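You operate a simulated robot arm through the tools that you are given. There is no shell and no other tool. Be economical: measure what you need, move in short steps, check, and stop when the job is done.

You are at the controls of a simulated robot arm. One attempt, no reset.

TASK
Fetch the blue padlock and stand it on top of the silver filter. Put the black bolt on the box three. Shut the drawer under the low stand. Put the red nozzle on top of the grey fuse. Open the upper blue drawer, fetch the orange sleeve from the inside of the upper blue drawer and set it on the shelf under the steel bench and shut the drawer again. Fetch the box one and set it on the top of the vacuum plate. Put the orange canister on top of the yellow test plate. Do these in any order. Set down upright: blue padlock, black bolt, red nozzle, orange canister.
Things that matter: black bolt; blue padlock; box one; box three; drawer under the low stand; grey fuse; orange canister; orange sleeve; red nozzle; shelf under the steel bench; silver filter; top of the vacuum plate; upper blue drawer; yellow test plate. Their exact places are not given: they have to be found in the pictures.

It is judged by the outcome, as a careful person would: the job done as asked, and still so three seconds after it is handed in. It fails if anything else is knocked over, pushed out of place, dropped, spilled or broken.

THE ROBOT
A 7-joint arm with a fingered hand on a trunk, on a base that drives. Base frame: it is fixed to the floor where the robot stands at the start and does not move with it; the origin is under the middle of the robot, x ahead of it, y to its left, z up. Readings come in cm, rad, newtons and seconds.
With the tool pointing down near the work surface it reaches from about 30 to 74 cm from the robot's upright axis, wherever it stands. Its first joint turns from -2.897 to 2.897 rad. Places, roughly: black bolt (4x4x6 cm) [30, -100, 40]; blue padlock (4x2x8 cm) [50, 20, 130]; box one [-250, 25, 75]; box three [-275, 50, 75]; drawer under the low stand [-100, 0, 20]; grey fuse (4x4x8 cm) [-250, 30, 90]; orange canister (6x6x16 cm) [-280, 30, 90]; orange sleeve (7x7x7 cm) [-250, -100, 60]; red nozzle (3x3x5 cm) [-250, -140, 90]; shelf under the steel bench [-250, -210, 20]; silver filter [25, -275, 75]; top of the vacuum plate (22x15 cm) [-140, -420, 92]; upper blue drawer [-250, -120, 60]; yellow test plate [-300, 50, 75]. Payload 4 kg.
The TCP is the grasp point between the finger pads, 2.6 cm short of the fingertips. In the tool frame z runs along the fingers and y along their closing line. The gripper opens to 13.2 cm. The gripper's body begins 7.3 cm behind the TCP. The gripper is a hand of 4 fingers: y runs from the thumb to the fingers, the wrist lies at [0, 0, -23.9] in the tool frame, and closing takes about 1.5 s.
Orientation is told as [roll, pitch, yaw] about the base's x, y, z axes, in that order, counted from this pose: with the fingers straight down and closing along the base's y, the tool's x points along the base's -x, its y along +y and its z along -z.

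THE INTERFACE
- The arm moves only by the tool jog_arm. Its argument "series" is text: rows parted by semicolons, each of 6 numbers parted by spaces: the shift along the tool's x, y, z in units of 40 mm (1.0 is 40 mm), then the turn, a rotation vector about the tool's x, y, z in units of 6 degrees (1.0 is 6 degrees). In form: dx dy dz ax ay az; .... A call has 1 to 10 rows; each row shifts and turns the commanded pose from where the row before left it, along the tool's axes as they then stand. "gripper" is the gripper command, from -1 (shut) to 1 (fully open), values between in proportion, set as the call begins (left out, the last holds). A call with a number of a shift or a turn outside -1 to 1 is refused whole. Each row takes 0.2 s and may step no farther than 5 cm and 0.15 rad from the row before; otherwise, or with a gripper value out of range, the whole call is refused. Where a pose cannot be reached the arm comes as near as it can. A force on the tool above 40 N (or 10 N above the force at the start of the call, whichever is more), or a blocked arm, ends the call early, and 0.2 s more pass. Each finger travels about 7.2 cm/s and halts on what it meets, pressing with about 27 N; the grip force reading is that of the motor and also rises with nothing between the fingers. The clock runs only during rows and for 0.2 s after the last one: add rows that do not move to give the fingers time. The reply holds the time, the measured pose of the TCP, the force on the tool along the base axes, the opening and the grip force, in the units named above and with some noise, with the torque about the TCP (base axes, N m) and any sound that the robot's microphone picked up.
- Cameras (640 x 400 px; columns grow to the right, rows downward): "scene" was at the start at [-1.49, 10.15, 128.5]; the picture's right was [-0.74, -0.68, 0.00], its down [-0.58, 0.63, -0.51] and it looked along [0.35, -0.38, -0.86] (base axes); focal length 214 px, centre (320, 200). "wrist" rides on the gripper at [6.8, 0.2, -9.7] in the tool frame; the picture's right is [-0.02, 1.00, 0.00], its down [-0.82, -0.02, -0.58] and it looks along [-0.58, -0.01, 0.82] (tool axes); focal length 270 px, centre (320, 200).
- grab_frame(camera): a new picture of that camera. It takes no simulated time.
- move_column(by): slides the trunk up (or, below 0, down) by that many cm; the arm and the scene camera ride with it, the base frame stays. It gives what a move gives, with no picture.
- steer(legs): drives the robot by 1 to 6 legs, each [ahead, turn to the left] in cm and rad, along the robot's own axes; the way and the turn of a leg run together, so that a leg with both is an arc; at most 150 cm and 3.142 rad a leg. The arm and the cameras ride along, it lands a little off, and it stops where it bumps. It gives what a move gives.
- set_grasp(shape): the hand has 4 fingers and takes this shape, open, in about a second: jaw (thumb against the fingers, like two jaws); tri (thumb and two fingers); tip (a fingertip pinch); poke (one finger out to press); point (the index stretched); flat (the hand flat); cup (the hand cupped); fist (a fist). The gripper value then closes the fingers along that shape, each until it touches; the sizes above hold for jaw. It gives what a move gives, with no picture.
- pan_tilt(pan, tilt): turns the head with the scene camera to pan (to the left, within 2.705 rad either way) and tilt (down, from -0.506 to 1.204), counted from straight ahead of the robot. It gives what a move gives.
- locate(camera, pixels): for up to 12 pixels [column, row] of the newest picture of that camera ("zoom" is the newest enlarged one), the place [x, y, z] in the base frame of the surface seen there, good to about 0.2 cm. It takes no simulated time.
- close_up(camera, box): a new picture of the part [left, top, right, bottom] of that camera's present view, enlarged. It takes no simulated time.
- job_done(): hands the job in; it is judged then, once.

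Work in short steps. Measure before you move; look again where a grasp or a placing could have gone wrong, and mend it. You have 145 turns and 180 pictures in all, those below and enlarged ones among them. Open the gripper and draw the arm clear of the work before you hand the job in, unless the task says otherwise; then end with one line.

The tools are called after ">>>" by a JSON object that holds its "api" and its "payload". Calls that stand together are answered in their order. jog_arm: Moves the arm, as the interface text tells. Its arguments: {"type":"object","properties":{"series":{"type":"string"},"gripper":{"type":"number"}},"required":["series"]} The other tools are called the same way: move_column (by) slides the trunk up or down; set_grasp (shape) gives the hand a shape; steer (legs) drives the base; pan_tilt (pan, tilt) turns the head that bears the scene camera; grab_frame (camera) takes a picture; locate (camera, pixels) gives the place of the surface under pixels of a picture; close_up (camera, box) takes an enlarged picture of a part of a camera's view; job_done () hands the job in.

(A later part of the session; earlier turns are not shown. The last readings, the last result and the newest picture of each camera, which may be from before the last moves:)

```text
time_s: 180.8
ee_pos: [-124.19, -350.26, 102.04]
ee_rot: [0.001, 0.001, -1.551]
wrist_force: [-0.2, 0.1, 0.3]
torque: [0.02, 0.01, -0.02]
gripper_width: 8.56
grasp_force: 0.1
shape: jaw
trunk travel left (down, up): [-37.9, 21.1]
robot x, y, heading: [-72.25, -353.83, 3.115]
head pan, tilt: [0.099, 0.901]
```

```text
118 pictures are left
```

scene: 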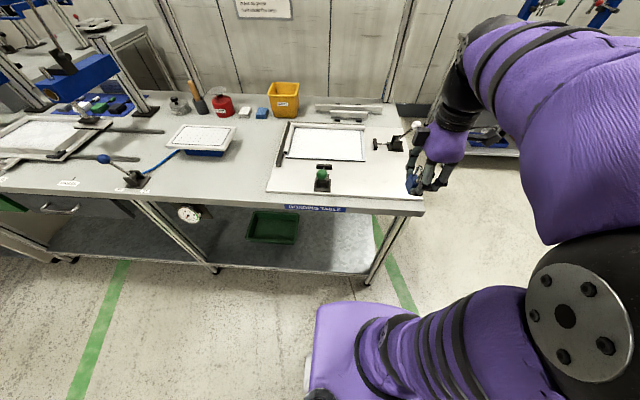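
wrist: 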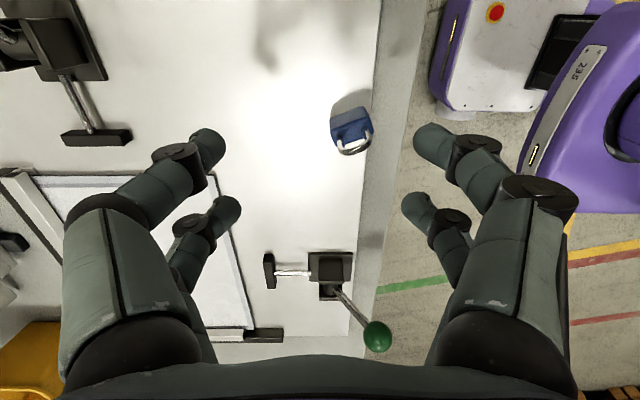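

The padlock is now near the board's edge at (350,130). I measure it closely.

>>> {"api": "close_up", "payload": {"camera": "wrist", "box": [280, 70, 440, 170]}}

>>> {"api": "locate", "payload": {"camera": "zoom", "pixels": [[210, 170], [350, 165], [210, 225], [360, 240], [285, 240], [285, 310], [230, 310], [355, 290], [285, 190], [320, 100]]}}

```text
4.00 times, centred on (360, 120) of wrist
```

zoom: 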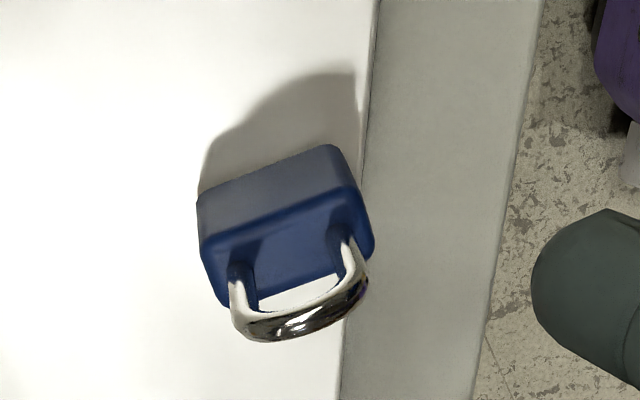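

```text
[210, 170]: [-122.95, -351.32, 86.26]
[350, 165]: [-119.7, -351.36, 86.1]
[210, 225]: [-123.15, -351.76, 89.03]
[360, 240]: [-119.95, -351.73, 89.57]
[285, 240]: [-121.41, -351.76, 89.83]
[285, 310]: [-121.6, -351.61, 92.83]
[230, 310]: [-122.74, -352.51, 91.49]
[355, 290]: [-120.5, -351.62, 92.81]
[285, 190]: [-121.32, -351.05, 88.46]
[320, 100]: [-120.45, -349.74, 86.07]
```

The padlock is still upright at about [-121.3,-352], turned ~18°. I line the hand up with it (yaw +0.31, slight 3° lean), positioned for the rear pair, and come down to z≈92.4 to hold the shackle's straight legs.

>>> {"api": "jog_arm", "payload": {"series": "0.06 0.55 0 0 0 0;0 0 0 0 0 -1;0 0 0 0 0 -1;0 0 0 0 0 -1;0 0 0 0 -0.5 0;0 0 0 0 0 0", "gripper": 0.0}}

>>> {"api": "grab_frame", "payload": {"camera": "wrist"}}

>>> {"api": "locate", "payload": {"camera": "wrist", "pixels": [[318, 140], [318, 170], [300, 165], [340, 165]]}}

```text
time_s: 182.2
ee_pos: [-121.8, -349.91, 101.85]
ee_rot: [0.0, -0.05, -1.234]
wrist_force: [-0.4, 0.0, 0.3]
torque: [-0.01, -0.01, -0.02]
gripper_width: 6.66
grasp_force: 0.0
shape: jaw
trunk travel left (down, up): [-37.9, 21.1]
robot x, y, heading: [-72.36, -354.08, 3.119]
head pan, tilt: [0.099, 0.901]
```

```text
116 pictures are left
```

wrist: 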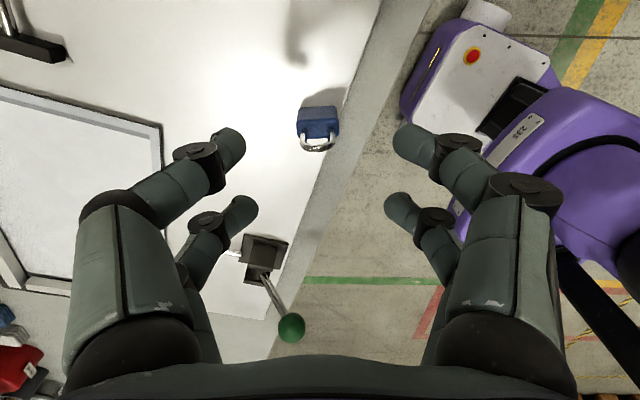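

```text
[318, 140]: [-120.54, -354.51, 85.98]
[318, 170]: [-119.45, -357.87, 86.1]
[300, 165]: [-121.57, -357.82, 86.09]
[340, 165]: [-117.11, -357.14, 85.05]
```

Aligned (padlock level at px 318). I descend to z 92.4, compensating the lean, and check before closing.

>>> {"api": "jog_arm", "payload": {"series": "0.12 0 0.6 0 0 0;0 0 0.6 0 0 0;0 0 0.6 0 0 0;0 0 0.56 0 0 0;0 0 0 0 0 0"}}

>>> {"api": "grab_frame", "payload": {"camera": "wrist"}}

>>> {"api": "locate", "payload": {"camera": "wrist", "pixels": [[318, 200], [318, 215], [318, 180], [290, 230], [345, 230], [318, 260], [240, 200], [392, 200]]}}

```text
time_s: 183.4
ee_pos: [-121.92, -350.0, 92.33]
ee_rot: [0.0, -0.052, -1.235]
wrist_force: [-0.6, -0.5, -0.3]
torque: [-0.01, 0.0, -0.01]
gripper_width: 6.64
grasp_force: 0.0
shape: jaw
trunk travel left (down, up): [-37.9, 21.1]
robot x, y, heading: [-71.84, -353.47, 3.115]
head pan, tilt: [0.099, 0.901]
```

```text
115 pictures are left
```

wrist: 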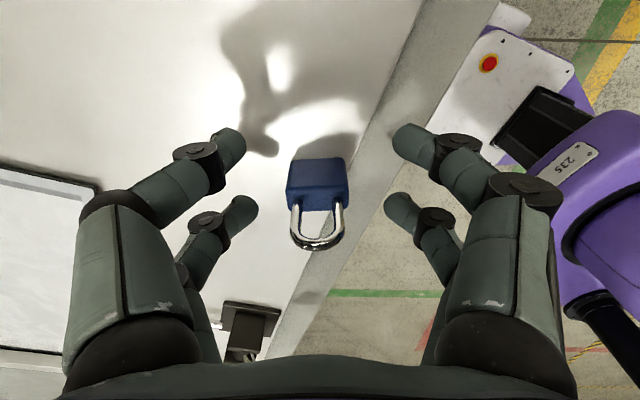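

```text
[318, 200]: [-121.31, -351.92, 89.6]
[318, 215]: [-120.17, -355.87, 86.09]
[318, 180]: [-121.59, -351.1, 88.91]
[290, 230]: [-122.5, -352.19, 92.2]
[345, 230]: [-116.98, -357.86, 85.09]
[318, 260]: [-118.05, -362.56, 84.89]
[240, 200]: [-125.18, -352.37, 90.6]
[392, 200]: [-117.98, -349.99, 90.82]
```

The rear pair lines up with the padlock's plane. I close on the legs.

>>> {"api": "jog_arm", "payload": {"series": "0 0 0 0 0 0;0 0 0 0 0 0;0 0 0 0 0 0;0 0 0 0 0 0;0 0 0 0 0 0;0 0 0 0 0 0;0 0 0 0 0 0", "gripper": -1}}

>>> {"api": "jog_arm", "payload": {"series": "0 0 -0.6 0 0 0;0 0 -0.6 0 0 0;0 0 0 0 0 0"}}

>>> {"api": "grab_frame", "payload": {"camera": "wrist"}}

```text
time_s: 185.0
ee_pos: [-121.89, -349.97, 92.29]
ee_rot: [0.0, -0.052, -1.235]
wrist_force: [-0.2, -0.2, -0.8]
torque: [0.02, -0.02, 0.02]
gripper_width: 0.01
grasp_force: 27.2
shape: jaw
trunk travel left (down, up): [-37.9, 21.1]
robot x, y, heading: [-71.91, -353.57, 3.118]
head pan, tilt: [0.099, 0.901]
```

```text
time_s: 185.8
ee_pos: [-122.17, -349.74, 97.15]
ee_rot: [-0.001, -0.051, -1.237]
wrist_force: [-0.5, 0.0, -1.5]
torque: [0.02, 0.02, 0.02]
gripper_width: 0.0
grasp_force: 26.8
shape: jaw
trunk travel left (down, up): [-37.9, 21.1]
robot x, y, heading: [-71.88, -353.67, 3.117]
head pan, tilt: [0.099, 0.901]
```

```text
114 pictures are left
```

wrist: 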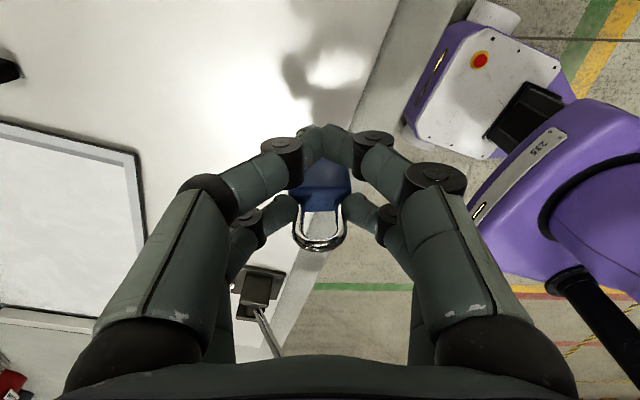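

The shackle is held. I retract, raise the trunk, and drive back to the unit the way I came.

>>> {"api": "jog_arm", "payload": {"series": "0 0 -0.8 0 0 0;0 0.9 -0.5 0 0 0;0 0.9 -0.3 0 0 0;0 0.9 0 0 0 0;0 0.9 0 0 0 0;0 0 0 0 0 0"}}

>>> {"api": "steer", "payload": {"legs": [[0, 1.482], [-119, 0], [0, 1.284]]}}

>>> {"api": "move_column", "payload": {"by": 14}}

>>> {"api": "grab_frame", "payload": {"camera": "wrist"}}

```text
time_s: 187.2
ee_pos: [-108.33, -344.77, 103.75]
ee_rot: [0.0, -0.051, -1.234]
wrist_force: [0.5, -1.1, -0.7]
torque: [0.02, 0.03, 0.02]
gripper_width: 0.0
grasp_force: 26.8
shape: jaw
trunk travel left (down, up): [-37.9, 21.1]
robot x, y, heading: [-72.08, -353.75, 3.116]
head pan, tilt: [0.099, 0.901]
```

```text
time_s: 200.6
ee_pos: [-26.68, -260.3, 103.86]
ee_rot: [-0.001, -0.05, 1.502]
wrist_force: [0.5, 0.5, -0.4]
torque: [-0.02, -0.01, 0.02]
gripper_width: 0.04
grasp_force: 26.8
shape: jaw
trunk travel left (down, up): [-37.9, 21.1]
robot x, y, heading: [-56.63, -237.54, -0.431]
head pan, tilt: [0.099, 0.901]
```

```text
time_s: 202.2
ee_pos: [-26.79, -260.4, 117.74]
ee_rot: [0.0, -0.051, 1.501]
wrist_force: [-0.2, 0.3, -0.5]
torque: [-0.01, -0.03, -0.01]
gripper_width: 0.0
grasp_force: 27.0
shape: jaw
trunk travel left (down, up): [-51.9, 7.1]
robot x, y, heading: [-56.15, -237.6, -0.427]
head pan, tilt: [0.099, 0.901]
```

```text
113 pictures are left
```

wrist: 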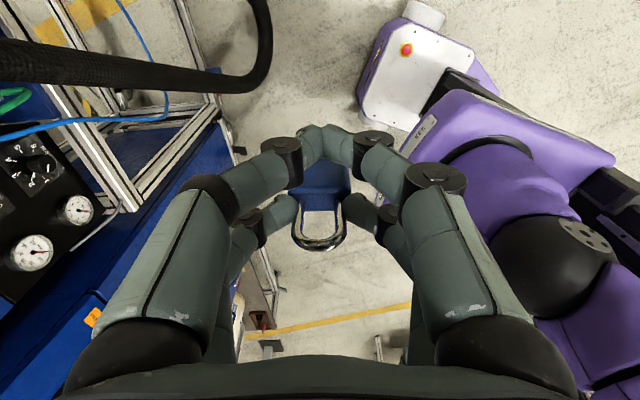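

The grip is unchanged. I drive ahead to the unit and set the yaw to 1.22.

>>> {"api": "jog_arm", "payload": {"series": "0 0 0 0 0 1;0 0 0 0 0 1;0 0 0 0 0 0.7;0 0 0 0 0 0"}}

>>> {"api": "steer", "payload": {"legs": [[21, 0]]}}

>>> {"api": "pan_tilt", "payload": {"pan": 0.0, "tilt": 0.7}}

>>> {"api": "close_up", "payload": {"camera": "scene", "box": [220, 80, 420, 205]}}

```text
time_s: 203.2
ee_pos: [-26.8, -260.32, 117.81]
ee_rot: [0.015, -0.05, 1.217]
wrist_force: [-0.2, -0.5, 0.4]
torque: [-0.03, 0.02, -0.02]
gripper_width: 0.0
grasp_force: 27.4
shape: jaw
trunk travel left (down, up): [-51.9, 7.1]
robot x, y, heading: [-56.28, -237.68, -0.426]
head pan, tilt: [0.099, 0.901]
```

```text
time_s: 204.9
ee_pos: [-7.7, -269.13, 117.71]
ee_rot: [0.015, -0.049, 1.218]
wrist_force: [0.2, -0.8, -0.5]
torque: [-0.03, 0.02, 0.01]
gripper_width: 0.0
grasp_force: 27.1
shape: jaw
trunk travel left (down, up): [-51.9, 7.1]
robot x, y, heading: [-37.4, -246.42, -0.428]
head pan, tilt: [0.099, 0.901]
```

```text
time_s: 205.6
ee_pos: [-7.66, -269.04, 117.79]
ee_rot: [0.014, -0.05, 1.218]
wrist_force: [0.4, 1.0, -0.9]
torque: [-0.01, 0.0, 0.01]
gripper_width: 0.0
grasp_force: 27.2
shape: jaw
trunk travel left (down, up): [-51.9, 7.1]
robot x, y, heading: [-36.86, -246.08, -0.435]
head pan, tilt: [0.0, 0.7]
```

```text
3.20 times, centred on (320, 142) of scene
```

zoom: 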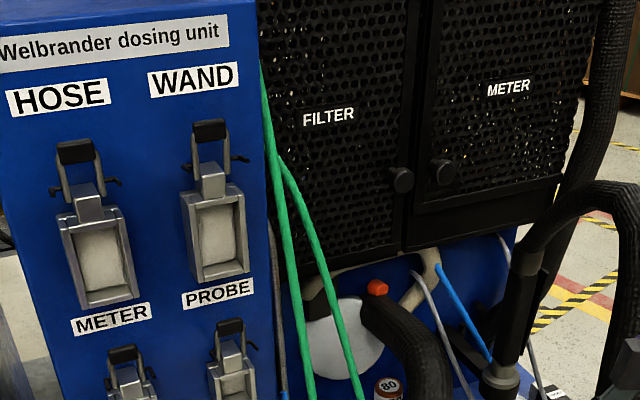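

The nozzle and arch show well from here; I measure them along with the hoses.

>>> {"api": "locate", "payload": {"camera": "zoom", "pixels": [[500, 375], [515, 320], [528, 262], [545, 225], [575, 200], [610, 190], [630, 230], [620, 330], [410, 340], [385, 310], [435, 390], [402, 180]]}}

>>> {"api": "grab_frame", "payload": {"camera": "scene"}}

```text
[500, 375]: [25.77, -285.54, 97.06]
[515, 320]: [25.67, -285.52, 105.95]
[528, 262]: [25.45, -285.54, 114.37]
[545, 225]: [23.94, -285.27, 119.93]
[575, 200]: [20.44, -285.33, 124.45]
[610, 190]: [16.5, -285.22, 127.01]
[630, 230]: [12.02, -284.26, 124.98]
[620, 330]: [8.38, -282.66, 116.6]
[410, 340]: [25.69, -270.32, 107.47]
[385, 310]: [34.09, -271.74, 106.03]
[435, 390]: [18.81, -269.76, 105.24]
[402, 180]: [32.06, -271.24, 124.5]
```

```text
111 pictures are left
```

scene: 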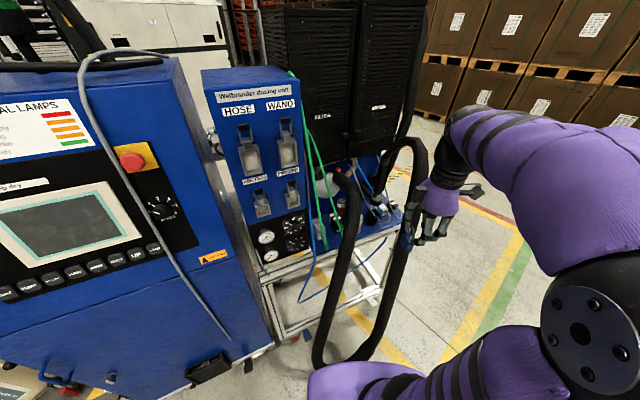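

Plan: come in between the limbs at z≈104 along the left hose's direction, then lower onto the filter. First raise the trunk and move to [5,-267,110].

>>> {"api": "move_column", "payload": {"by": 7}}

>>> {"api": "jog_arm", "payload": {"series": "-0.275 -0.562 0.75 0 0 0;-0.275 -0.562 0.75 0 0 0;-0.275 -0.562 0.75 0 0 0;-0.275 -0.562 0.75 0 0 0;-0.275 -0.562 0.75 0 0 0;0 0 0 0 0 0"}}

>>> {"api": "close_up", "payload": {"camera": "scene", "box": [260, 100, 460, 225]}}

```text
time_s: 206.7
ee_pos: [-7.71, -269.06, 124.72]
ee_rot: [0.013, -0.049, 1.218]
wrist_force: [-0.9, 0.7, -1.2]
torque: [0.01, 0.02, 0.01]
gripper_width: 0.0
grasp_force: 27.2
shape: jaw
trunk travel left (down, up): [-58.9, 0.1]
robot x, y, heading: [-37.33, -246.44, -0.43]
head pan, tilt: [0.0, 0.7]
```

```text
time_s: 208.1
ee_pos: [4.8, -267.19, 109.94]
ee_rot: [0.015, -0.048, 1.216]
wrist_force: [-0.4, 0.1, -0.5]
torque: [-0.06, 0.01, -0.01]
gripper_width: 0.01
grasp_force: 26.8
shape: jaw
trunk travel left (down, up): [-58.9, 0.1]
robot x, y, heading: [-37.19, -246.43, -0.424]
head pan, tilt: [0.0, 0.7]
```

```text
3.20 times, centred on (360, 162) of scene
```

zoom: 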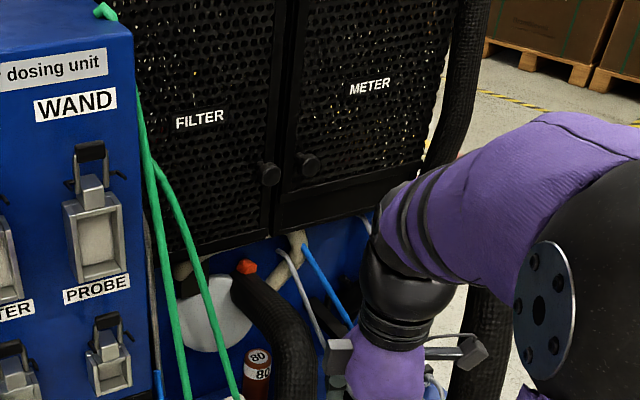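

On track, no contact. Next to S = [11,-273.6,104].

>>> {"api": "jog_arm", "payload": {"series": "0.277 -0.494 0.3625 0 0 0;0.277 -0.494 0.3625 0 0 0;0.277 -0.494 0.3625 0 0 0;0.277 -0.494 0.3625 0 0 0;0 0 0 0 0 0"}}

>>> {"api": "pan_tilt", "payload": {"pan": 0.0, "tilt": 0.9}}

>>> {"api": "close_up", "payload": {"camera": "scene", "box": [240, 60, 440, 185]}}

>>> {"api": "grab_frame", "payload": {"camera": "wrist"}}

```text
time_s: 209.3
ee_pos: [10.82, -273.64, 103.77]
ee_rot: [0.014, -0.049, 1.218]
wrist_force: [0.1, 0.5, -1.1]
torque: [0.0, -0.01, -0.01]
gripper_width: 0.0
grasp_force: 26.8
shape: jaw
trunk travel left (down, up): [-58.9, 0.1]
robot x, y, heading: [-37.21, -246.27, -0.431]
head pan, tilt: [0.0, 0.7]
```

```text
time_s: 210.0
ee_pos: [10.84, -273.64, 103.69]
ee_rot: [0.013, -0.049, 1.218]
wrist_force: [-0.2, 0.2, -1.2]
torque: [-0.04, 0.02, -0.01]
gripper_width: 0.0
grasp_force: 27.1
shape: jaw
trunk travel left (down, up): [-58.9, 0.1]
robot x, y, heading: [-37.51, -246.78, -0.425]
head pan, tilt: [0.0, 0.901]
```

```text
3.20 times, centred on (340, 122) of scene
```

zoom: 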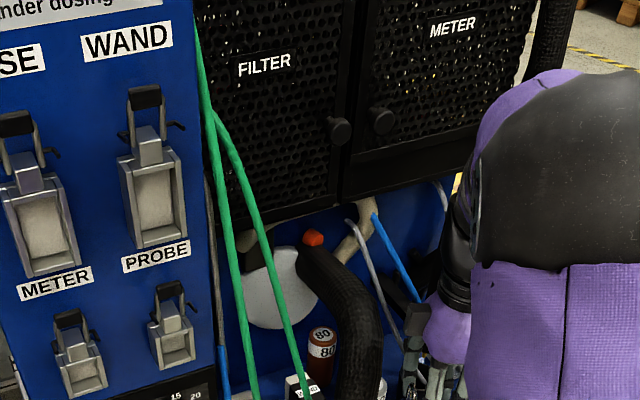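

```text
108 pictures are left
```

wrist: 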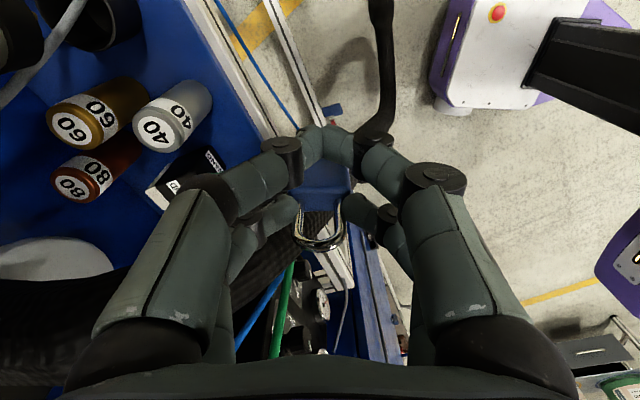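

Clear so far. I refine the filter top and the padlock position from the wrist view.

>>> {"api": "locate", "payload": {"camera": "wrist", "pixels": [[152, 132], [136, 130], [165, 135], [150, 118], [158, 148], [322, 240], [300, 225], [342, 225], [323, 195], [305, 185], [345, 190]]}}

>>> {"api": "close_up", "payload": {"camera": "wrist", "box": [110, 80, 270, 180]}}

>>> {"api": "close_up", "payload": {"camera": "wrist", "box": [260, 150, 390, 250]}}

```text
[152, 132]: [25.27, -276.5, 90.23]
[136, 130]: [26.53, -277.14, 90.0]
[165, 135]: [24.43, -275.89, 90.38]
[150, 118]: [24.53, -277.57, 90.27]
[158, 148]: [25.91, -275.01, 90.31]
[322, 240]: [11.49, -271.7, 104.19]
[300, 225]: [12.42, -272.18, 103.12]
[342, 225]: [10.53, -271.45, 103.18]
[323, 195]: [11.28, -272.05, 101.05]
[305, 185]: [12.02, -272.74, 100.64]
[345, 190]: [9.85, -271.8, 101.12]
```

```text
4.00 times, centred on (190, 130) of wrist
```

zoom: 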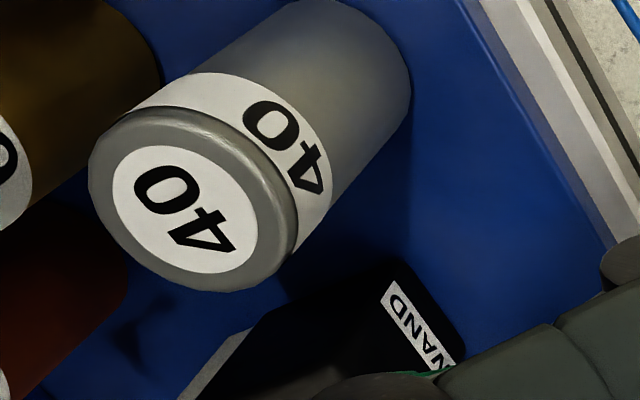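

```text
4.00 times, centred on (325, 200) of wrist
```

zoom: 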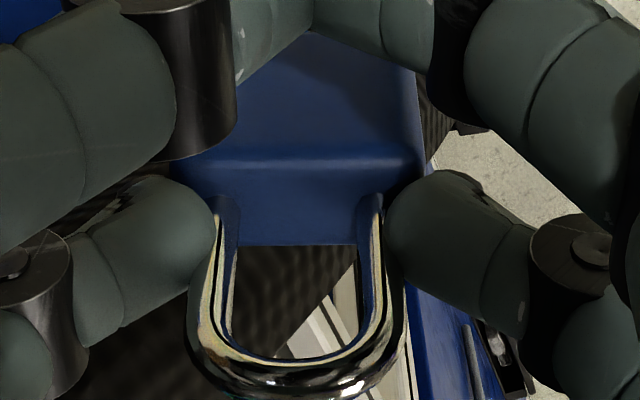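

Filter centre ≈[25.1,-276.4,90.3]; padlock is near upright. I slide in along the hose direction towards TCP [24.5,-278.8].

>>> {"api": "jog_arm", "payload": {"series": "0.01 -0.6 0 0 0 0;0.01 -0.6 0 0 0 0;0.01 -0.6 0 0 0 0;0.01 -0.6 0 0 0 0;0 0 0 0 0 0"}}

>>> {"api": "jog_arm", "payload": {"series": "0 -0.5 0 0 0 0;0 -0.5 0 0 0 0;0 -0.25 0 0 0 0;0 0 0 0 0 0"}}

>>> {"api": "grab_frame", "payload": {"camera": "wrist"}}

>>> {"api": "close_up", "payload": {"camera": "scene", "box": [240, 60, 440, 185]}}

```text
time_s: 211.2
ee_pos: [19.58, -277.11, 103.64]
ee_rot: [0.014, -0.051, 1.216]
wrist_force: [-0.6, 0.8, -1.1]
torque: [-0.03, -0.01, -0.03]
gripper_width: 0.0
grasp_force: 26.8
shape: jaw
trunk travel left (down, up): [-58.9, 0.1]
robot x, y, heading: [-37.35, -246.58, -0.43]
head pan, tilt: [0.0, 0.901]
```

```text
time_s: 212.2
ee_pos: [24.31, -278.82, 103.52]
ee_rot: [0.015, -0.048, 1.217]
wrist_force: [-0.1, -0.2, -0.7]
torque: [-0.02, 0.01, -0.01]
gripper_width: 0.0
grasp_force: 27.0
shape: jaw
trunk travel left (down, up): [-58.9, 0.1]
robot x, y, heading: [-37.07, -246.52, -0.434]
head pan, tilt: [0.0, 0.901]
```

```text
105 pictures are left
```

wrist: 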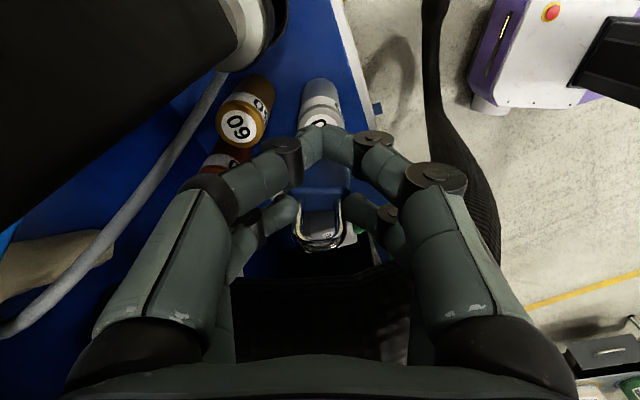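

```text
3.20 times, centred on (340, 122) of scene
```

zoom: 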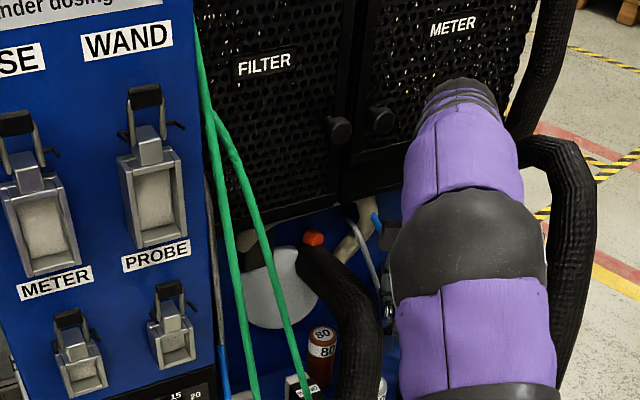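

No contact. I lower straight down towards the filter top.

>>> {"api": "jog_arm", "payload": {"series": "0.02 -0.03 0.4 0 0 0;0.02 0 0.4 0 0 0;0.02 0 0.4 0 0 0;0.02 0 0.35 0 0 0;0 0 0 0 0 0"}}

>>> {"api": "grab_frame", "payload": {"camera": "wrist"}}

>>> {"api": "locate", "payload": {"camera": "wrist", "pixels": [[322, 240], [323, 195], [305, 185], [345, 188], [320, 125]]}}

```text
time_s: 213.4
ee_pos: [24.38, -279.0, 97.36]
ee_rot: [0.015, -0.05, 1.216]
wrist_force: [0.4, 0.3, -0.7]
torque: [-0.02, 0.02, -0.01]
gripper_width: 0.0
grasp_force: 26.8
shape: jaw
trunk travel left (down, up): [-58.9, 0.1]
robot x, y, heading: [-37.13, -245.99, -0.429]
head pan, tilt: [0.0, 0.901]
```

```text
103 pictures are left
```

wrist: 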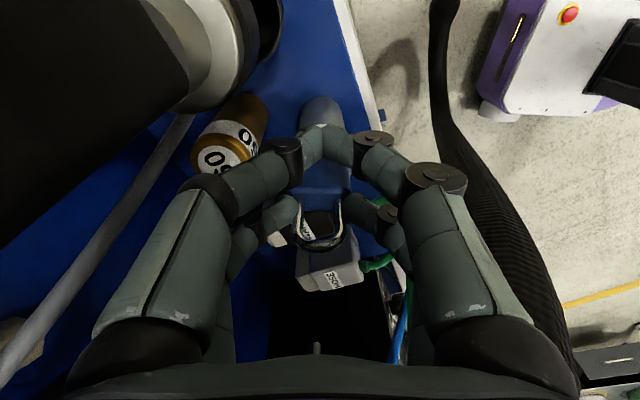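

```text
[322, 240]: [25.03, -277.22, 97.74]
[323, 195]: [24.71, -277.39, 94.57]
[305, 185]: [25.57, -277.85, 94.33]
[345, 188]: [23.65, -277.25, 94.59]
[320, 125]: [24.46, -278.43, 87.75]
```

Padlock is centred over the filter ([25.0,-276.5]), bottom ~0.8 cm above. I ease down the rest and watch the force.

>>> {"api": "jog_arm", "payload": {"series": "0 0 0.1 0 0 0;0 0 0.08 0 0 0;0 0 0 0 0 0"}}

>>> {"api": "jog_arm", "payload": {"series": "0 0 0.05 0 0 0;0 0 0 0 0 0"}}

```text
time_s: 214.2
ee_pos: [24.45, -278.97, 96.54]
ee_rot: [0.013, -0.049, 1.218]
wrist_force: [-0.2, 0.5, -0.7]
torque: [-0.02, 0.02, -0.01]
gripper_width: 0.02
grasp_force: 27.1
shape: jaw
trunk travel left (down, up): [-58.9, 0.1]
robot x, y, heading: [-37.09, -246.66, -0.433]
head pan, tilt: [0.0, 0.901]
```

```text
time_s: 214.8
ee_pos: [24.38, -279.01, 96.53]
ee_rot: [0.013, -0.048, 1.219]
wrist_force: [0.6, -0.7, 3.4]
torque: [0.05, -0.1, -0.04]
gripper_width: 0.0
grasp_force: 26.7
shape: jaw
trunk travel left (down, up): [-58.9, 0.1]
robot x, y, heading: [-37.08, -246.64, -0.428]
head pan, tilt: [0.0, 0.901]
```

Contact (3.4 N). I open the fingers just enough to release.

>>> {"api": "jog_arm", "payload": {"series": "0 0 0 0 0 0;0 0 0 0 0 0;0 0 0 0 0 0;0 0 0 0 0 0;0 0 0 0 0 0", "gripper": -0.2}}

>>> {"api": "grab_frame", "payload": {"camera": "wrist"}}

```text
time_s: 216.0
ee_pos: [24.41, -278.9, 96.4]
ee_rot: [0.015, -0.05, 1.217]
wrist_force: [-0.5, 0.4, 0.6]
torque: [-0.02, -0.01, -0.02]
gripper_width: 5.25
grasp_force: 0.0
shape: jaw
trunk travel left (down, up): [-58.9, 0.1]
robot x, y, heading: [-37.0, -246.61, -0.429]
head pan, tilt: [0.0, 0.901]
```

```text
102 pictures are left
```

wrist: 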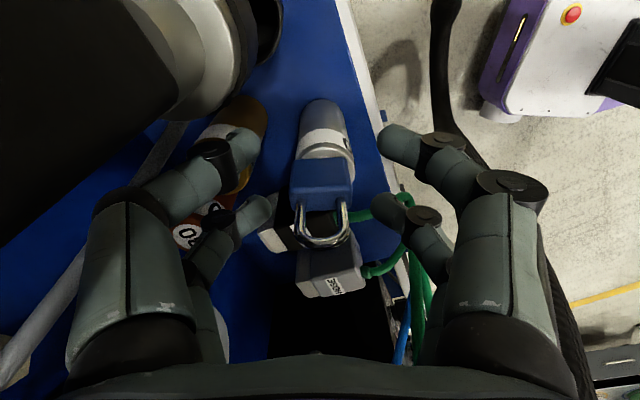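

The padlock stands on the filter. I rise straight up 7 cm, then back out along the same path.

>>> {"api": "jog_arm", "payload": {"series": "-0.02 0 -0.4 0 0 0;-0.02 0 -0.45 0 0 0;-0.02 0 -0.45 0 0 0;-0.03 0 -0.5 0 0 0;0 0 0 0 0 0"}}

>>> {"api": "jog_arm", "payload": {"series": "0 0.6 0 0 0 0;0 0.6 0 0 0 0;0 0.6 0 0 0 0;0 0.6 0 0 0 0;0 0.6 0 0 0 0;0 0.5 0 0 0 0;-0.277 0.494 -0.36 0 0 0;-0.277 0.494 -0.36 0 0 0;-0.277 0.494 -0.36 0 0 0;-0.277 0.494 -0.36 0 0 0"}}

>>> {"api": "jog_arm", "payload": {"series": "0.27 0.56 -0.75 0 0 0;0.27 0.56 -0.75 0 0 0;0.27 0.56 -0.75 0 0 0;0 0.9 0 0 0 0;0 0.9 0 0 0 0;0 0 0 0 0.5 0"}}

>>> {"api": "close_up", "payload": {"camera": "scene", "box": [240, 60, 440, 185]}}

```text
time_s: 217.2
ee_pos: [24.54, -278.88, 103.65]
ee_rot: [0.014, -0.05, 1.218]
wrist_force: [0.8, 0.1, 0.3]
torque: [-0.02, 0.01, 0.02]
gripper_width: 5.24
grasp_force: 0.1
shape: jaw
trunk travel left (down, up): [-58.9, 0.1]
robot x, y, heading: [-37.05, -246.87, -0.431]
head pan, tilt: [0.0, 0.901]
```

```text
time_s: 219.4
ee_pos: [5.22, -267.33, 109.92]
ee_rot: [0.013, -0.05, 1.217]
wrist_force: [-0.8, -0.1, 0.4]
torque: [-0.01, 0.01, 0.0]
gripper_width: 5.25
grasp_force: 0.0
shape: jaw
trunk travel left (down, up): [-58.9, 0.1]
robot x, y, heading: [-37.24, -246.47, -0.427]
head pan, tilt: [0.0, 0.901]
```

```text
time_s: 220.8
ee_pos: [-9.02, -266.24, 118.84]
ee_rot: [0.014, 0.003, 1.218]
wrist_force: [-0.6, -0.1, -0.6]
torque: [0.01, -0.02, -0.01]
gripper_width: 5.27
grasp_force: 0.0
shape: jaw
trunk travel left (down, up): [-58.9, 0.1]
robot x, y, heading: [-37.6, -246.53, -0.433]
head pan, tilt: [0.0, 0.901]
```

```text
3.20 times, centred on (340, 122) of scene
```

zoom: 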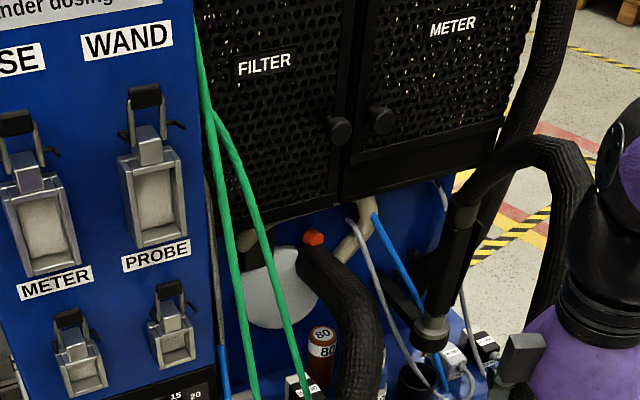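

The padlock job looks done; the hand is out. Next the black bolt: I back off, drive north to face the cart, and lower the trunk.

>>> {"api": "steer", "payload": {"legs": [[-25, 0], [0, 2.0], [130, 0], [0, -1.571]]}}

>>> {"api": "move_column", "payload": {"by": -40}}

>>> {"api": "pan_tilt", "payload": {"pan": -0.05, "tilt": 0.75}}

>>> {"api": "grab_frame", "payload": {"camera": "scene"}}

```text
time_s: 238.2
ee_pos: [-23.19, -113.75, 118.9]
ee_rot: [0.014, 0.004, 1.654]
wrist_force: [0.6, -0.7, -0.8]
torque: [0.01, -0.02, 0.02]
gripper_width: 5.24
grasp_force: 0.0
shape: jaw
trunk travel left (down, up): [-58.9, 0.1]
robot x, y, heading: [-57.63, -107.71, 0.006]
head pan, tilt: [0.0, 0.901]
```

```text
time_s: 242.0
ee_pos: [-23.18, -113.78, 78.84]
ee_rot: [0.012, 0.005, 1.655]
wrist_force: [0.3, 0.8, -0.2]
torque: [-0.02, 0.01, -0.02]
gripper_width: 5.26
grasp_force: 0.0
shape: jaw
trunk travel left (down, up): [-18.9, 40.1]
robot x, y, heading: [-57.24, -107.42, 0.008]
head pan, tilt: [0.0, 0.901]
```

```text
time_s: 242.7
ee_pos: [-23.17, -113.71, 78.95]
ee_rot: [0.015, 0.003, 1.656]
wrist_force: [0.3, -0.4, -0.4]
torque: [0.02, 0.01, -0.02]
gripper_width: 5.24
grasp_force: 0.0
shape: jaw
trunk travel left (down, up): [-18.9, 40.1]
robot x, y, heading: [-57.18, -107.72, 0.005]
head pan, tilt: [-0.051, 0.75]
```

```text
100 pictures are left
```

scene: 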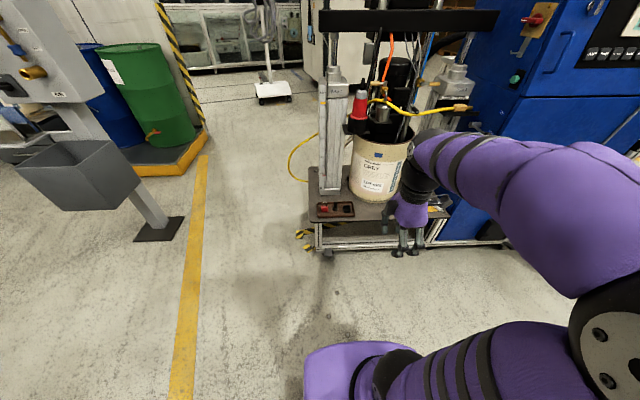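

>>> {"api": "close_up", "payload": {"camera": "scene", "box": [290, 160, 418, 240]}}

>>> {"api": "locate", "payload": {"camera": "zoom", "pixels": [[215, 240], [215, 225], [205, 255], [260, 230], [170, 225], [130, 240], [320, 240], [240, 270], [165, 100], [260, 190], [400, 180], [180, 280]]}}

```text
5.00 times, centred on (354, 200) of scene
```

zoom: 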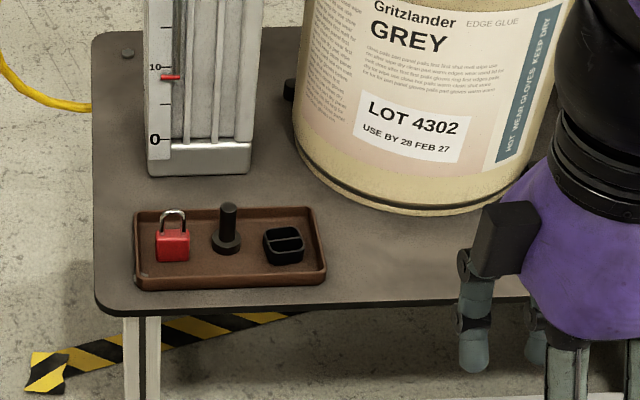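

```text
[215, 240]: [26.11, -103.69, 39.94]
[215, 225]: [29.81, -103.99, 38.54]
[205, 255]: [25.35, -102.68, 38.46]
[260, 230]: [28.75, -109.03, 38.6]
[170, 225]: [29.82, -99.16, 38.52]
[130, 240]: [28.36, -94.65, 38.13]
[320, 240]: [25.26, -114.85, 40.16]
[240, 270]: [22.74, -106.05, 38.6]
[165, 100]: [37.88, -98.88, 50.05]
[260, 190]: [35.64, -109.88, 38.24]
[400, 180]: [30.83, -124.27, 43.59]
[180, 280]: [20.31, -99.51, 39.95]
```

>>> {"api": "locate", "payload": {"camera": "zoom", "pixels": [[228, 208], [228, 225], [228, 238], [226, 247], [215, 244], [240, 244], [265, 235], [300, 232], [283, 229], [285, 258], [172, 212], [188, 240]]}}

>>> {"api": "close_up", "payload": {"camera": "scene", "box": [312, 192, 360, 222]}}

```text
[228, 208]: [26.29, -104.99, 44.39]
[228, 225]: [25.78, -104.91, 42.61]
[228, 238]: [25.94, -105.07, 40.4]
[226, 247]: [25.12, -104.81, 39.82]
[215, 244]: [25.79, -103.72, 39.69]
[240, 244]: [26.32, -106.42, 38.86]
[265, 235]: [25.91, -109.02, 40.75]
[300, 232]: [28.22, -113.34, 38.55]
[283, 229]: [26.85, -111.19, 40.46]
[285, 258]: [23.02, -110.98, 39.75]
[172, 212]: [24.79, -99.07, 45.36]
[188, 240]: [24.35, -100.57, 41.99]
```

```text
13.33 times, centred on (336, 207) of scene
```

zoom: 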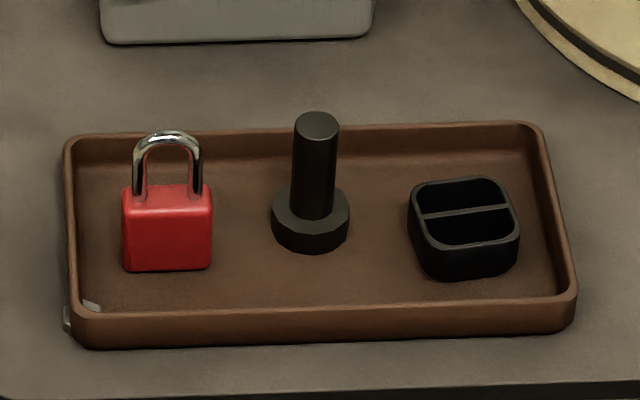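

The bolt stands at [26.7,-105], top z 44.4, flange top z 39.9. I drive in 22 cm, and move above it with the rear finger pair lined up (closing along x).

>>> {"api": "steer", "payload": {"legs": [[22, 0]]}}

>>> {"api": "jog_arm", "payload": {"series": "0 0 0 0 0 0.8;-0.22 -0.8 0.5 0 0 0;-0.22 -0.8 0.5 0 0 0;-0.22 -0.8 0.5 0 0 0;-0.22 -0.8 0.5 0 0 0;-0.22 -0.8 0.5 0 0 0;-0.22 -0.8 0.5 0 0 0;-0.22 -0.8 0.5 0 0 0;0 0 0 0 0 0", "gripper": -0.1}}

>>> {"api": "grab_frame", "payload": {"camera": "wrist"}}

>>> {"api": "grab_frame", "payload": {"camera": "scene"}}

```text
time_s: 244.4
ee_pos: [-1.32, -113.58, 78.82]
ee_rot: [0.015, 0.004, 1.657]
wrist_force: [-0.1, 0.1, -0.4]
torque: [-0.04, -0.03, -0.02]
gripper_width: 5.25
grasp_force: 0.2
shape: jaw
trunk travel left (down, up): [-18.9, 40.1]
robot x, y, heading: [-35.11, -107.41, 0.004]
head pan, tilt: [-0.051, 0.75]
```

```text
time_s: 246.4
ee_pos: [20.05, -107.71, 64.87]
ee_rot: [0.014, 0.005, 1.573]
wrist_force: [0.8, -0.2, -0.7]
torque: [-0.01, 0.01, 0.03]
gripper_width: 5.89
grasp_force: 0.1
shape: jaw
out of reach, approached as far as the arm can: row 3
trunk travel left (down, up): [-18.9, 40.1]
robot x, y, heading: [-35.13, -107.5, 0.01]
head pan, tilt: [-0.051, 0.75]
```

```text
97 pictures are left
```

wrist: 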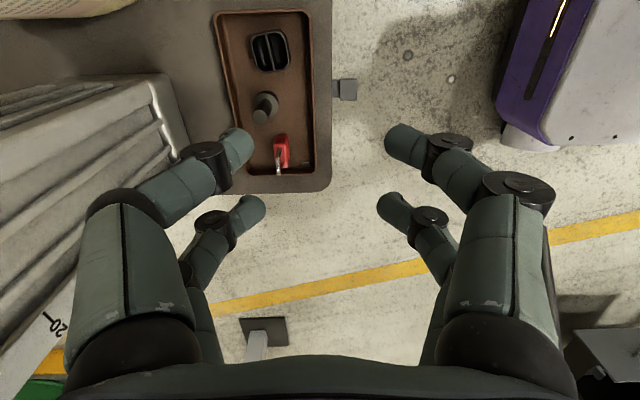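

```text
96 pictures are left
```

scene: 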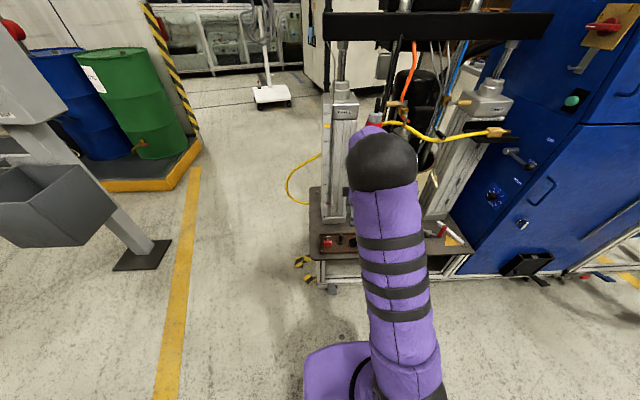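

I shift over the bolt and descend to z 50 for a check.

>>> {"api": "jog_arm", "payload": {"series": "-0.13 -0.83 0 0 0 0;-0.12 -0.83 0 0 0 0;0 0 0.75 0 0 0;0 0 0.75 0 0 0;0 0 0.75 0 0 0;0 0 0.75 0 0 0;0 0 0.7 0 0 0;0 0 0 0 0 0"}}

>>> {"api": "grab_frame", "payload": {"camera": "wrist"}}

>>> {"api": "locate", "payload": {"camera": "wrist", "pixels": [[310, 160], [320, 180], [330, 170], [240, 205], [390, 205], [320, 200]]}}

```text
time_s: 247.1
ee_pos: [26.72, -104.32, 64.43]
ee_rot: [-0.002, -0.01, 1.611]
wrist_force: [-6.4, 58.0, 13.5]
torque: [-9.75, -1.28, 0.93]
gripper_width: 5.94
grasp_force: 0.1
shape: jaw
trunk travel left (down, up): [-18.9, 40.1]
robot x, y, heading: [-35.51, -107.71, 0.009]
head pan, tilt: [-0.051, 0.75]
stopped in row 3: the force on the tool passed its limit at 141 N (the readings are from after the stop); the commanded pose is now the measured one
```

```text
95 pictures are left
```

wrist: 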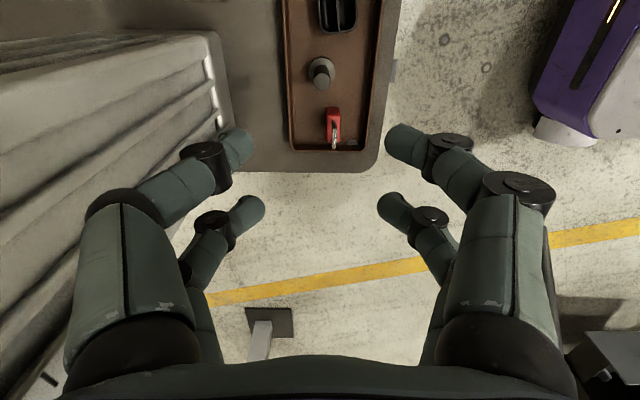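

```text
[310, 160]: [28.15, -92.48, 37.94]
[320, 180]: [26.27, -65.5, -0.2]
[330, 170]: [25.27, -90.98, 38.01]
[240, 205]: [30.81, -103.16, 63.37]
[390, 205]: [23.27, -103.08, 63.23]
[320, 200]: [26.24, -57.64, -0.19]
```

Something on the -y side touched the hand (58 N). I back off at once towards the robot and look.

>>> {"api": "jog_arm", "payload": {"series": "-0.1 0.5 0 0 0 0;0 0.8 0 0 0 0;0 0.8 0 0 0 0;0 0 0 0 0 0"}}

>>> {"api": "close_up", "payload": {"camera": "scene", "box": [280, 80, 520, 230]}}

>>> {"api": "grab_frame", "payload": {"camera": "wrist"}}

```text
time_s: 248.1
ee_pos: [18.47, -105.55, 64.38]
ee_rot: [0.003, -0.004, 1.59]
wrist_force: [-0.6, -0.2, -0.1]
torque: [-0.04, -0.02, 0.03]
gripper_width: 5.93
grasp_force: 0.1
shape: jaw
trunk travel left (down, up): [-18.9, 40.1]
robot x, y, heading: [-35.35, -107.78, 0.01]
head pan, tilt: [-0.051, 0.75]
```

```text
2.67 times, centred on (400, 155) of scene
```

zoom: 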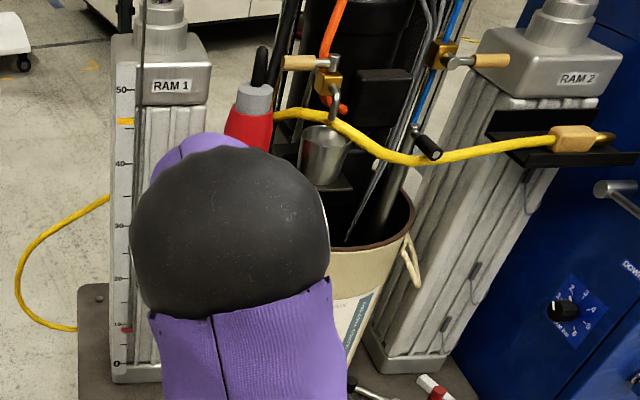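

```text
93 pictures are left
```

wrist: 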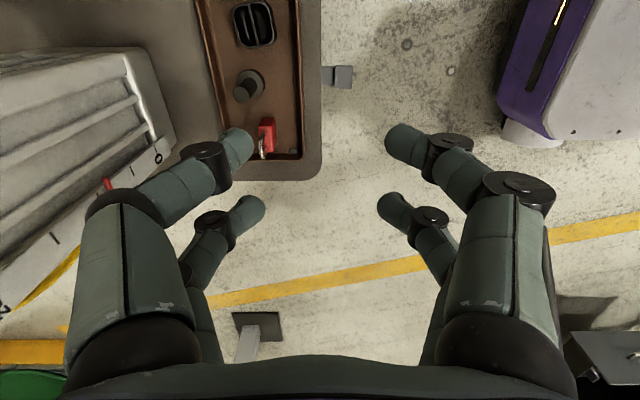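

>>> {"api": "locate", "payload": {"camera": "zoom", "pixels": [[250, 120], [255, 95], [262, 60], [235, 130], [320, 130], [330, 180], [400, 220], [345, 275], [410, 240], [280, 115], [380, 150], [345, 300]]}}

```text
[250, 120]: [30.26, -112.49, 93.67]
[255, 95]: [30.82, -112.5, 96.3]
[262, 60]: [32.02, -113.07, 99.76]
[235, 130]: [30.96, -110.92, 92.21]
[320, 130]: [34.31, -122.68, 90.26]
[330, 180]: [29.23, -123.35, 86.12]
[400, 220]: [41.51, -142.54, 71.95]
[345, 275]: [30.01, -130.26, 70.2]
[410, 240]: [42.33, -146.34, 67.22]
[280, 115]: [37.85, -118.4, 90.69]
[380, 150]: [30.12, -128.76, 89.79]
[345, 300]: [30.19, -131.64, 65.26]
```

The wrist touched the red gun hanging at [31,-112.5], z 85–100. I'll go in low instead: descend here first, then forward at z 50, well under it.

>>> {"api": "jog_arm", "payload": {"series": "0 0 0.75 0 0 0.2;0 0 0.75 0 0 0;0 0 0.75 0 0 0;0 0 0.75 0 0 0;0 0 0.6 0 0 0;0.1 -0.4 0 0 0 0;0.1 -0.4 0 0 0 0;0.1 -0.4 0 0 0 0;0 -0.4 0 0 0 0;0 0 0 0 0 0"}}

>>> {"api": "grab_frame", "payload": {"camera": "wrist"}}

>>> {"api": "close_up", "payload": {"camera": "scene", "box": [280, 80, 520, 230]}}

```text
time_s: 250.3
ee_pos: [24.73, -106.58, 49.86]
ee_rot: [0.002, -0.004, 1.571]
wrist_force: [0.5, -0.5, 0.5]
torque: [0.0, 0.01, -0.01]
gripper_width: 5.92
grasp_force: 0.0
shape: jaw
trunk travel left (down, up): [-18.9, 40.1]
robot x, y, heading: [-35.68, -107.47, 0.007]
head pan, tilt: [-0.051, 0.75]
```

```text
92 pictures are left
```

wrist: 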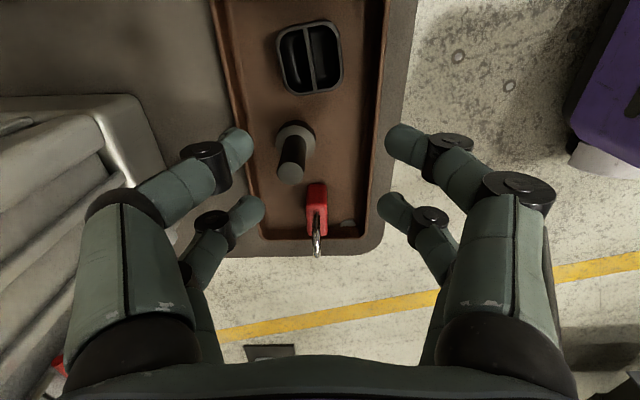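

```text
2.67 times, centred on (400, 155) of scene
```

zoom: 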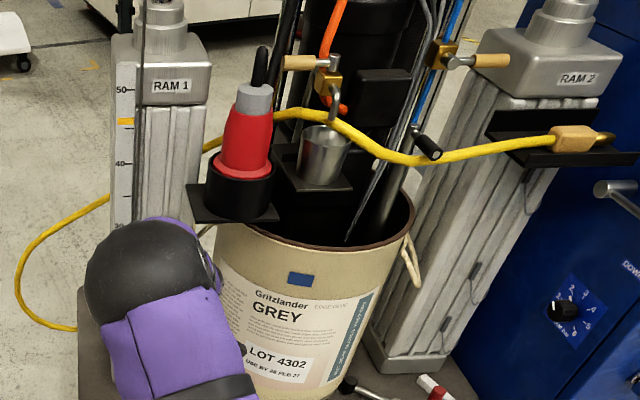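

The red gun still stands in its holder. I shift 2 cm and descend over the bolt to z 43.9.

>>> {"api": "jog_arm", "payload": {"series": "0.02 -0.49 0 0 0 0;0 0 0.5 0 0 0;0 0 0.5 0 0 0;0 0 0.48 0 0 0;0 0 0 0 0 0"}}

>>> {"api": "grab_frame", "payload": {"camera": "wrist"}}

>>> {"api": "locate", "payload": {"camera": "wrist", "pixels": [[318, 230], [318, 200], [245, 205], [390, 205], [300, 220]]}}

```text
time_s: 251.5
ee_pos: [26.74, -106.71, 43.96]
ee_rot: [0.002, -0.004, 1.57]
wrist_force: [-0.1, -1.0, -0.1]
torque: [-0.01, -0.02, 0.01]
gripper_width: 5.95
grasp_force: 0.1
shape: jaw
trunk travel left (down, up): [-18.9, 40.1]
robot x, y, heading: [-35.8, -107.45, 0.009]
head pan, tilt: [-0.051, 0.75]
```

```text
90 pictures are left
```

wrist: 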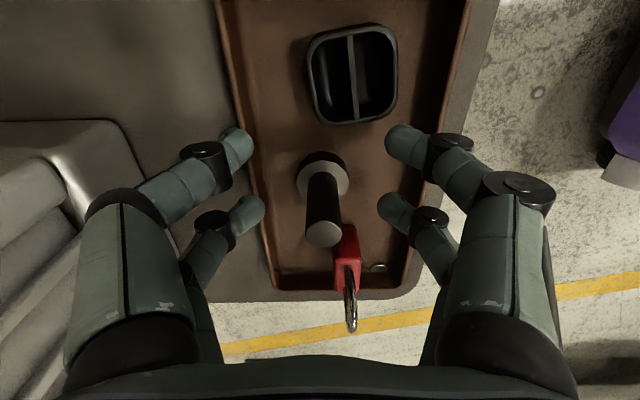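

```text
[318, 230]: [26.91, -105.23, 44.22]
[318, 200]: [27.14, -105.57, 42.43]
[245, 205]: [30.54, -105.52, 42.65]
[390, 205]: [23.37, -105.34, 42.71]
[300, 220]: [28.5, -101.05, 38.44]
```

The rear pair straddles the shaft. I close and lift.

>>> {"api": "jog_arm", "payload": {"series": "0 0 0 0 0 0;0 0 0 0 0 0;0 0 0 0 0 0;0 0 0 0 0 0;0 0 0 0 0 0;0 0 0 0 0 0;0 0 0 0 0 0", "gripper": -1}}

>>> {"api": "jog_arm", "payload": {"series": "0 0 -0.4 0 0 0;0 0 -0.4 0 0 0;0 0 -0.4 0 0 0;0 0 0 0 0 0"}}

>>> {"api": "grab_frame", "payload": {"camera": "wrist"}}

```text
time_s: 253.1
ee_pos: [26.71, -106.68, 44.12]
ee_rot: [0.001, -0.004, 1.571]
wrist_force: [-0.1, 0.0, -1.3]
torque: [0.01, -0.01, -0.01]
gripper_width: 0.0
grasp_force: 27.0
shape: jaw
trunk travel left (down, up): [-18.9, 40.1]
robot x, y, heading: [-35.7, -107.14, 0.011]
head pan, tilt: [-0.051, 0.75]
```

```text
time_s: 254.1
ee_pos: [26.83, -106.62, 49.04]
ee_rot: [0.002, -0.004, 1.57]
wrist_force: [0.4, -0.3, -1.0]
torque: [-0.02, 0.01, 0.0]
gripper_width: 0.01
grasp_force: 27.0
shape: jaw
trunk travel left (down, up): [-18.9, 40.1]
robot x, y, heading: [-35.58, -107.52, 0.011]
head pan, tilt: [-0.051, 0.75]
```

```text
89 pictures are left
```

wrist: 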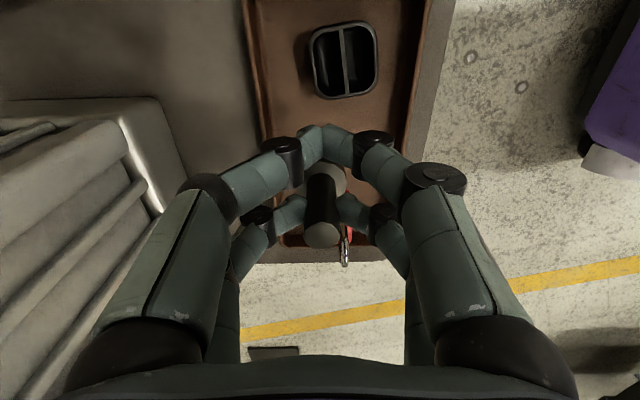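

Bolt held (its foot 5.6 cm below TCP). I retract, back away, and drive over towards the test bench, then look.

>>> {"api": "jog_arm", "payload": {"series": "0 0.4 -0.3 0 0 0;0 0.8 -0.2 0 0 0;0 0.9 0 0 0 0;0 0.9 0 0 0 0;0 0.9 0 0 0 0;0 0.9 0 0 0 0;0 0.9 0 0 0 0;0 0.5 0 0 0 0;0 0 0 0 0 0"}}

>>> {"api": "steer", "payload": {"legs": [[-25, 0], [0, 2.84], [120, 0]]}}

>>> {"api": "move_column", "payload": {"by": 40}}

>>> {"api": "pan_tilt", "payload": {"pan": -0.3, "tilt": 0.45}}

>>> {"api": "grab_frame", "payload": {"camera": "scene"}}

```text
time_s: 256.1
ee_pos: [1.82, -106.81, 50.83]
ee_rot: [0.002, -0.004, 1.571]
wrist_force: [0.1, -0.4, -1.0]
torque: [0.0, 0.0, 0.0]
gripper_width: 0.0
grasp_force: 27.2
shape: jaw
trunk travel left (down, up): [-18.9, 40.1]
robot x, y, heading: [-35.34, -107.49, 0.002]
head pan, tilt: [-0.051, 0.75]
```

```text
time_s: 271.0
ee_pos: [-209.83, -57.87, 50.85]
ee_rot: [0.001, -0.003, -1.909]
wrist_force: [-0.5, 0.4, -0.5]
torque: [0.02, -0.04, -0.01]
gripper_width: 0.0
grasp_force: 27.5
shape: jaw
trunk travel left (down, up): [-18.9, 40.1]
robot x, y, heading: [-174.18, -69.83, 2.81]
head pan, tilt: [-0.051, 0.75]
```

```text
time_s: 274.8
ee_pos: [-209.88, -57.91, 90.9]
ee_rot: [0.002, -0.004, -1.91]
wrist_force: [-0.2, 0.9, -1.1]
torque: [0.03, 0.01, 0.01]
gripper_width: 0.01
grasp_force: 27.0
shape: jaw
trunk travel left (down, up): [-58.9, 0.1]
robot x, y, heading: [-174.51, -69.12, 2.811]
head pan, tilt: [-0.051, 0.75]
```

```text
time_s: 275.6
ee_pos: [-209.78, -57.76, 90.91]
ee_rot: [0.002, -0.004, -1.91]
wrist_force: [-0.2, -0.4, -1.0]
torque: [0.04, -0.03, 0.0]
gripper_width: 0.0
grasp_force: 27.0
shape: jaw
trunk travel left (down, up): [-58.9, 0.1]
robot x, y, heading: [-174.42, -69.62, 2.813]
head pan, tilt: [-0.3, 0.45]
```

```text
88 pictures are left
```

scene: 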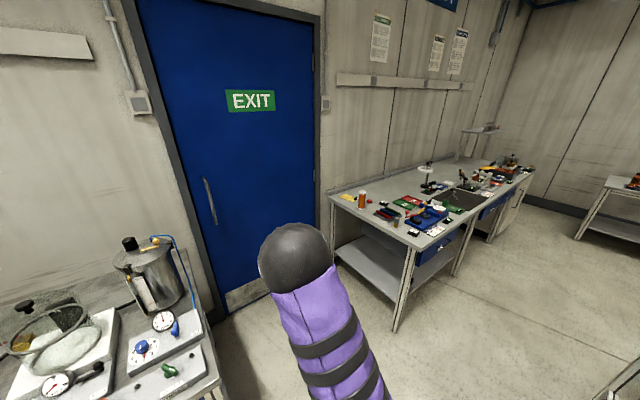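

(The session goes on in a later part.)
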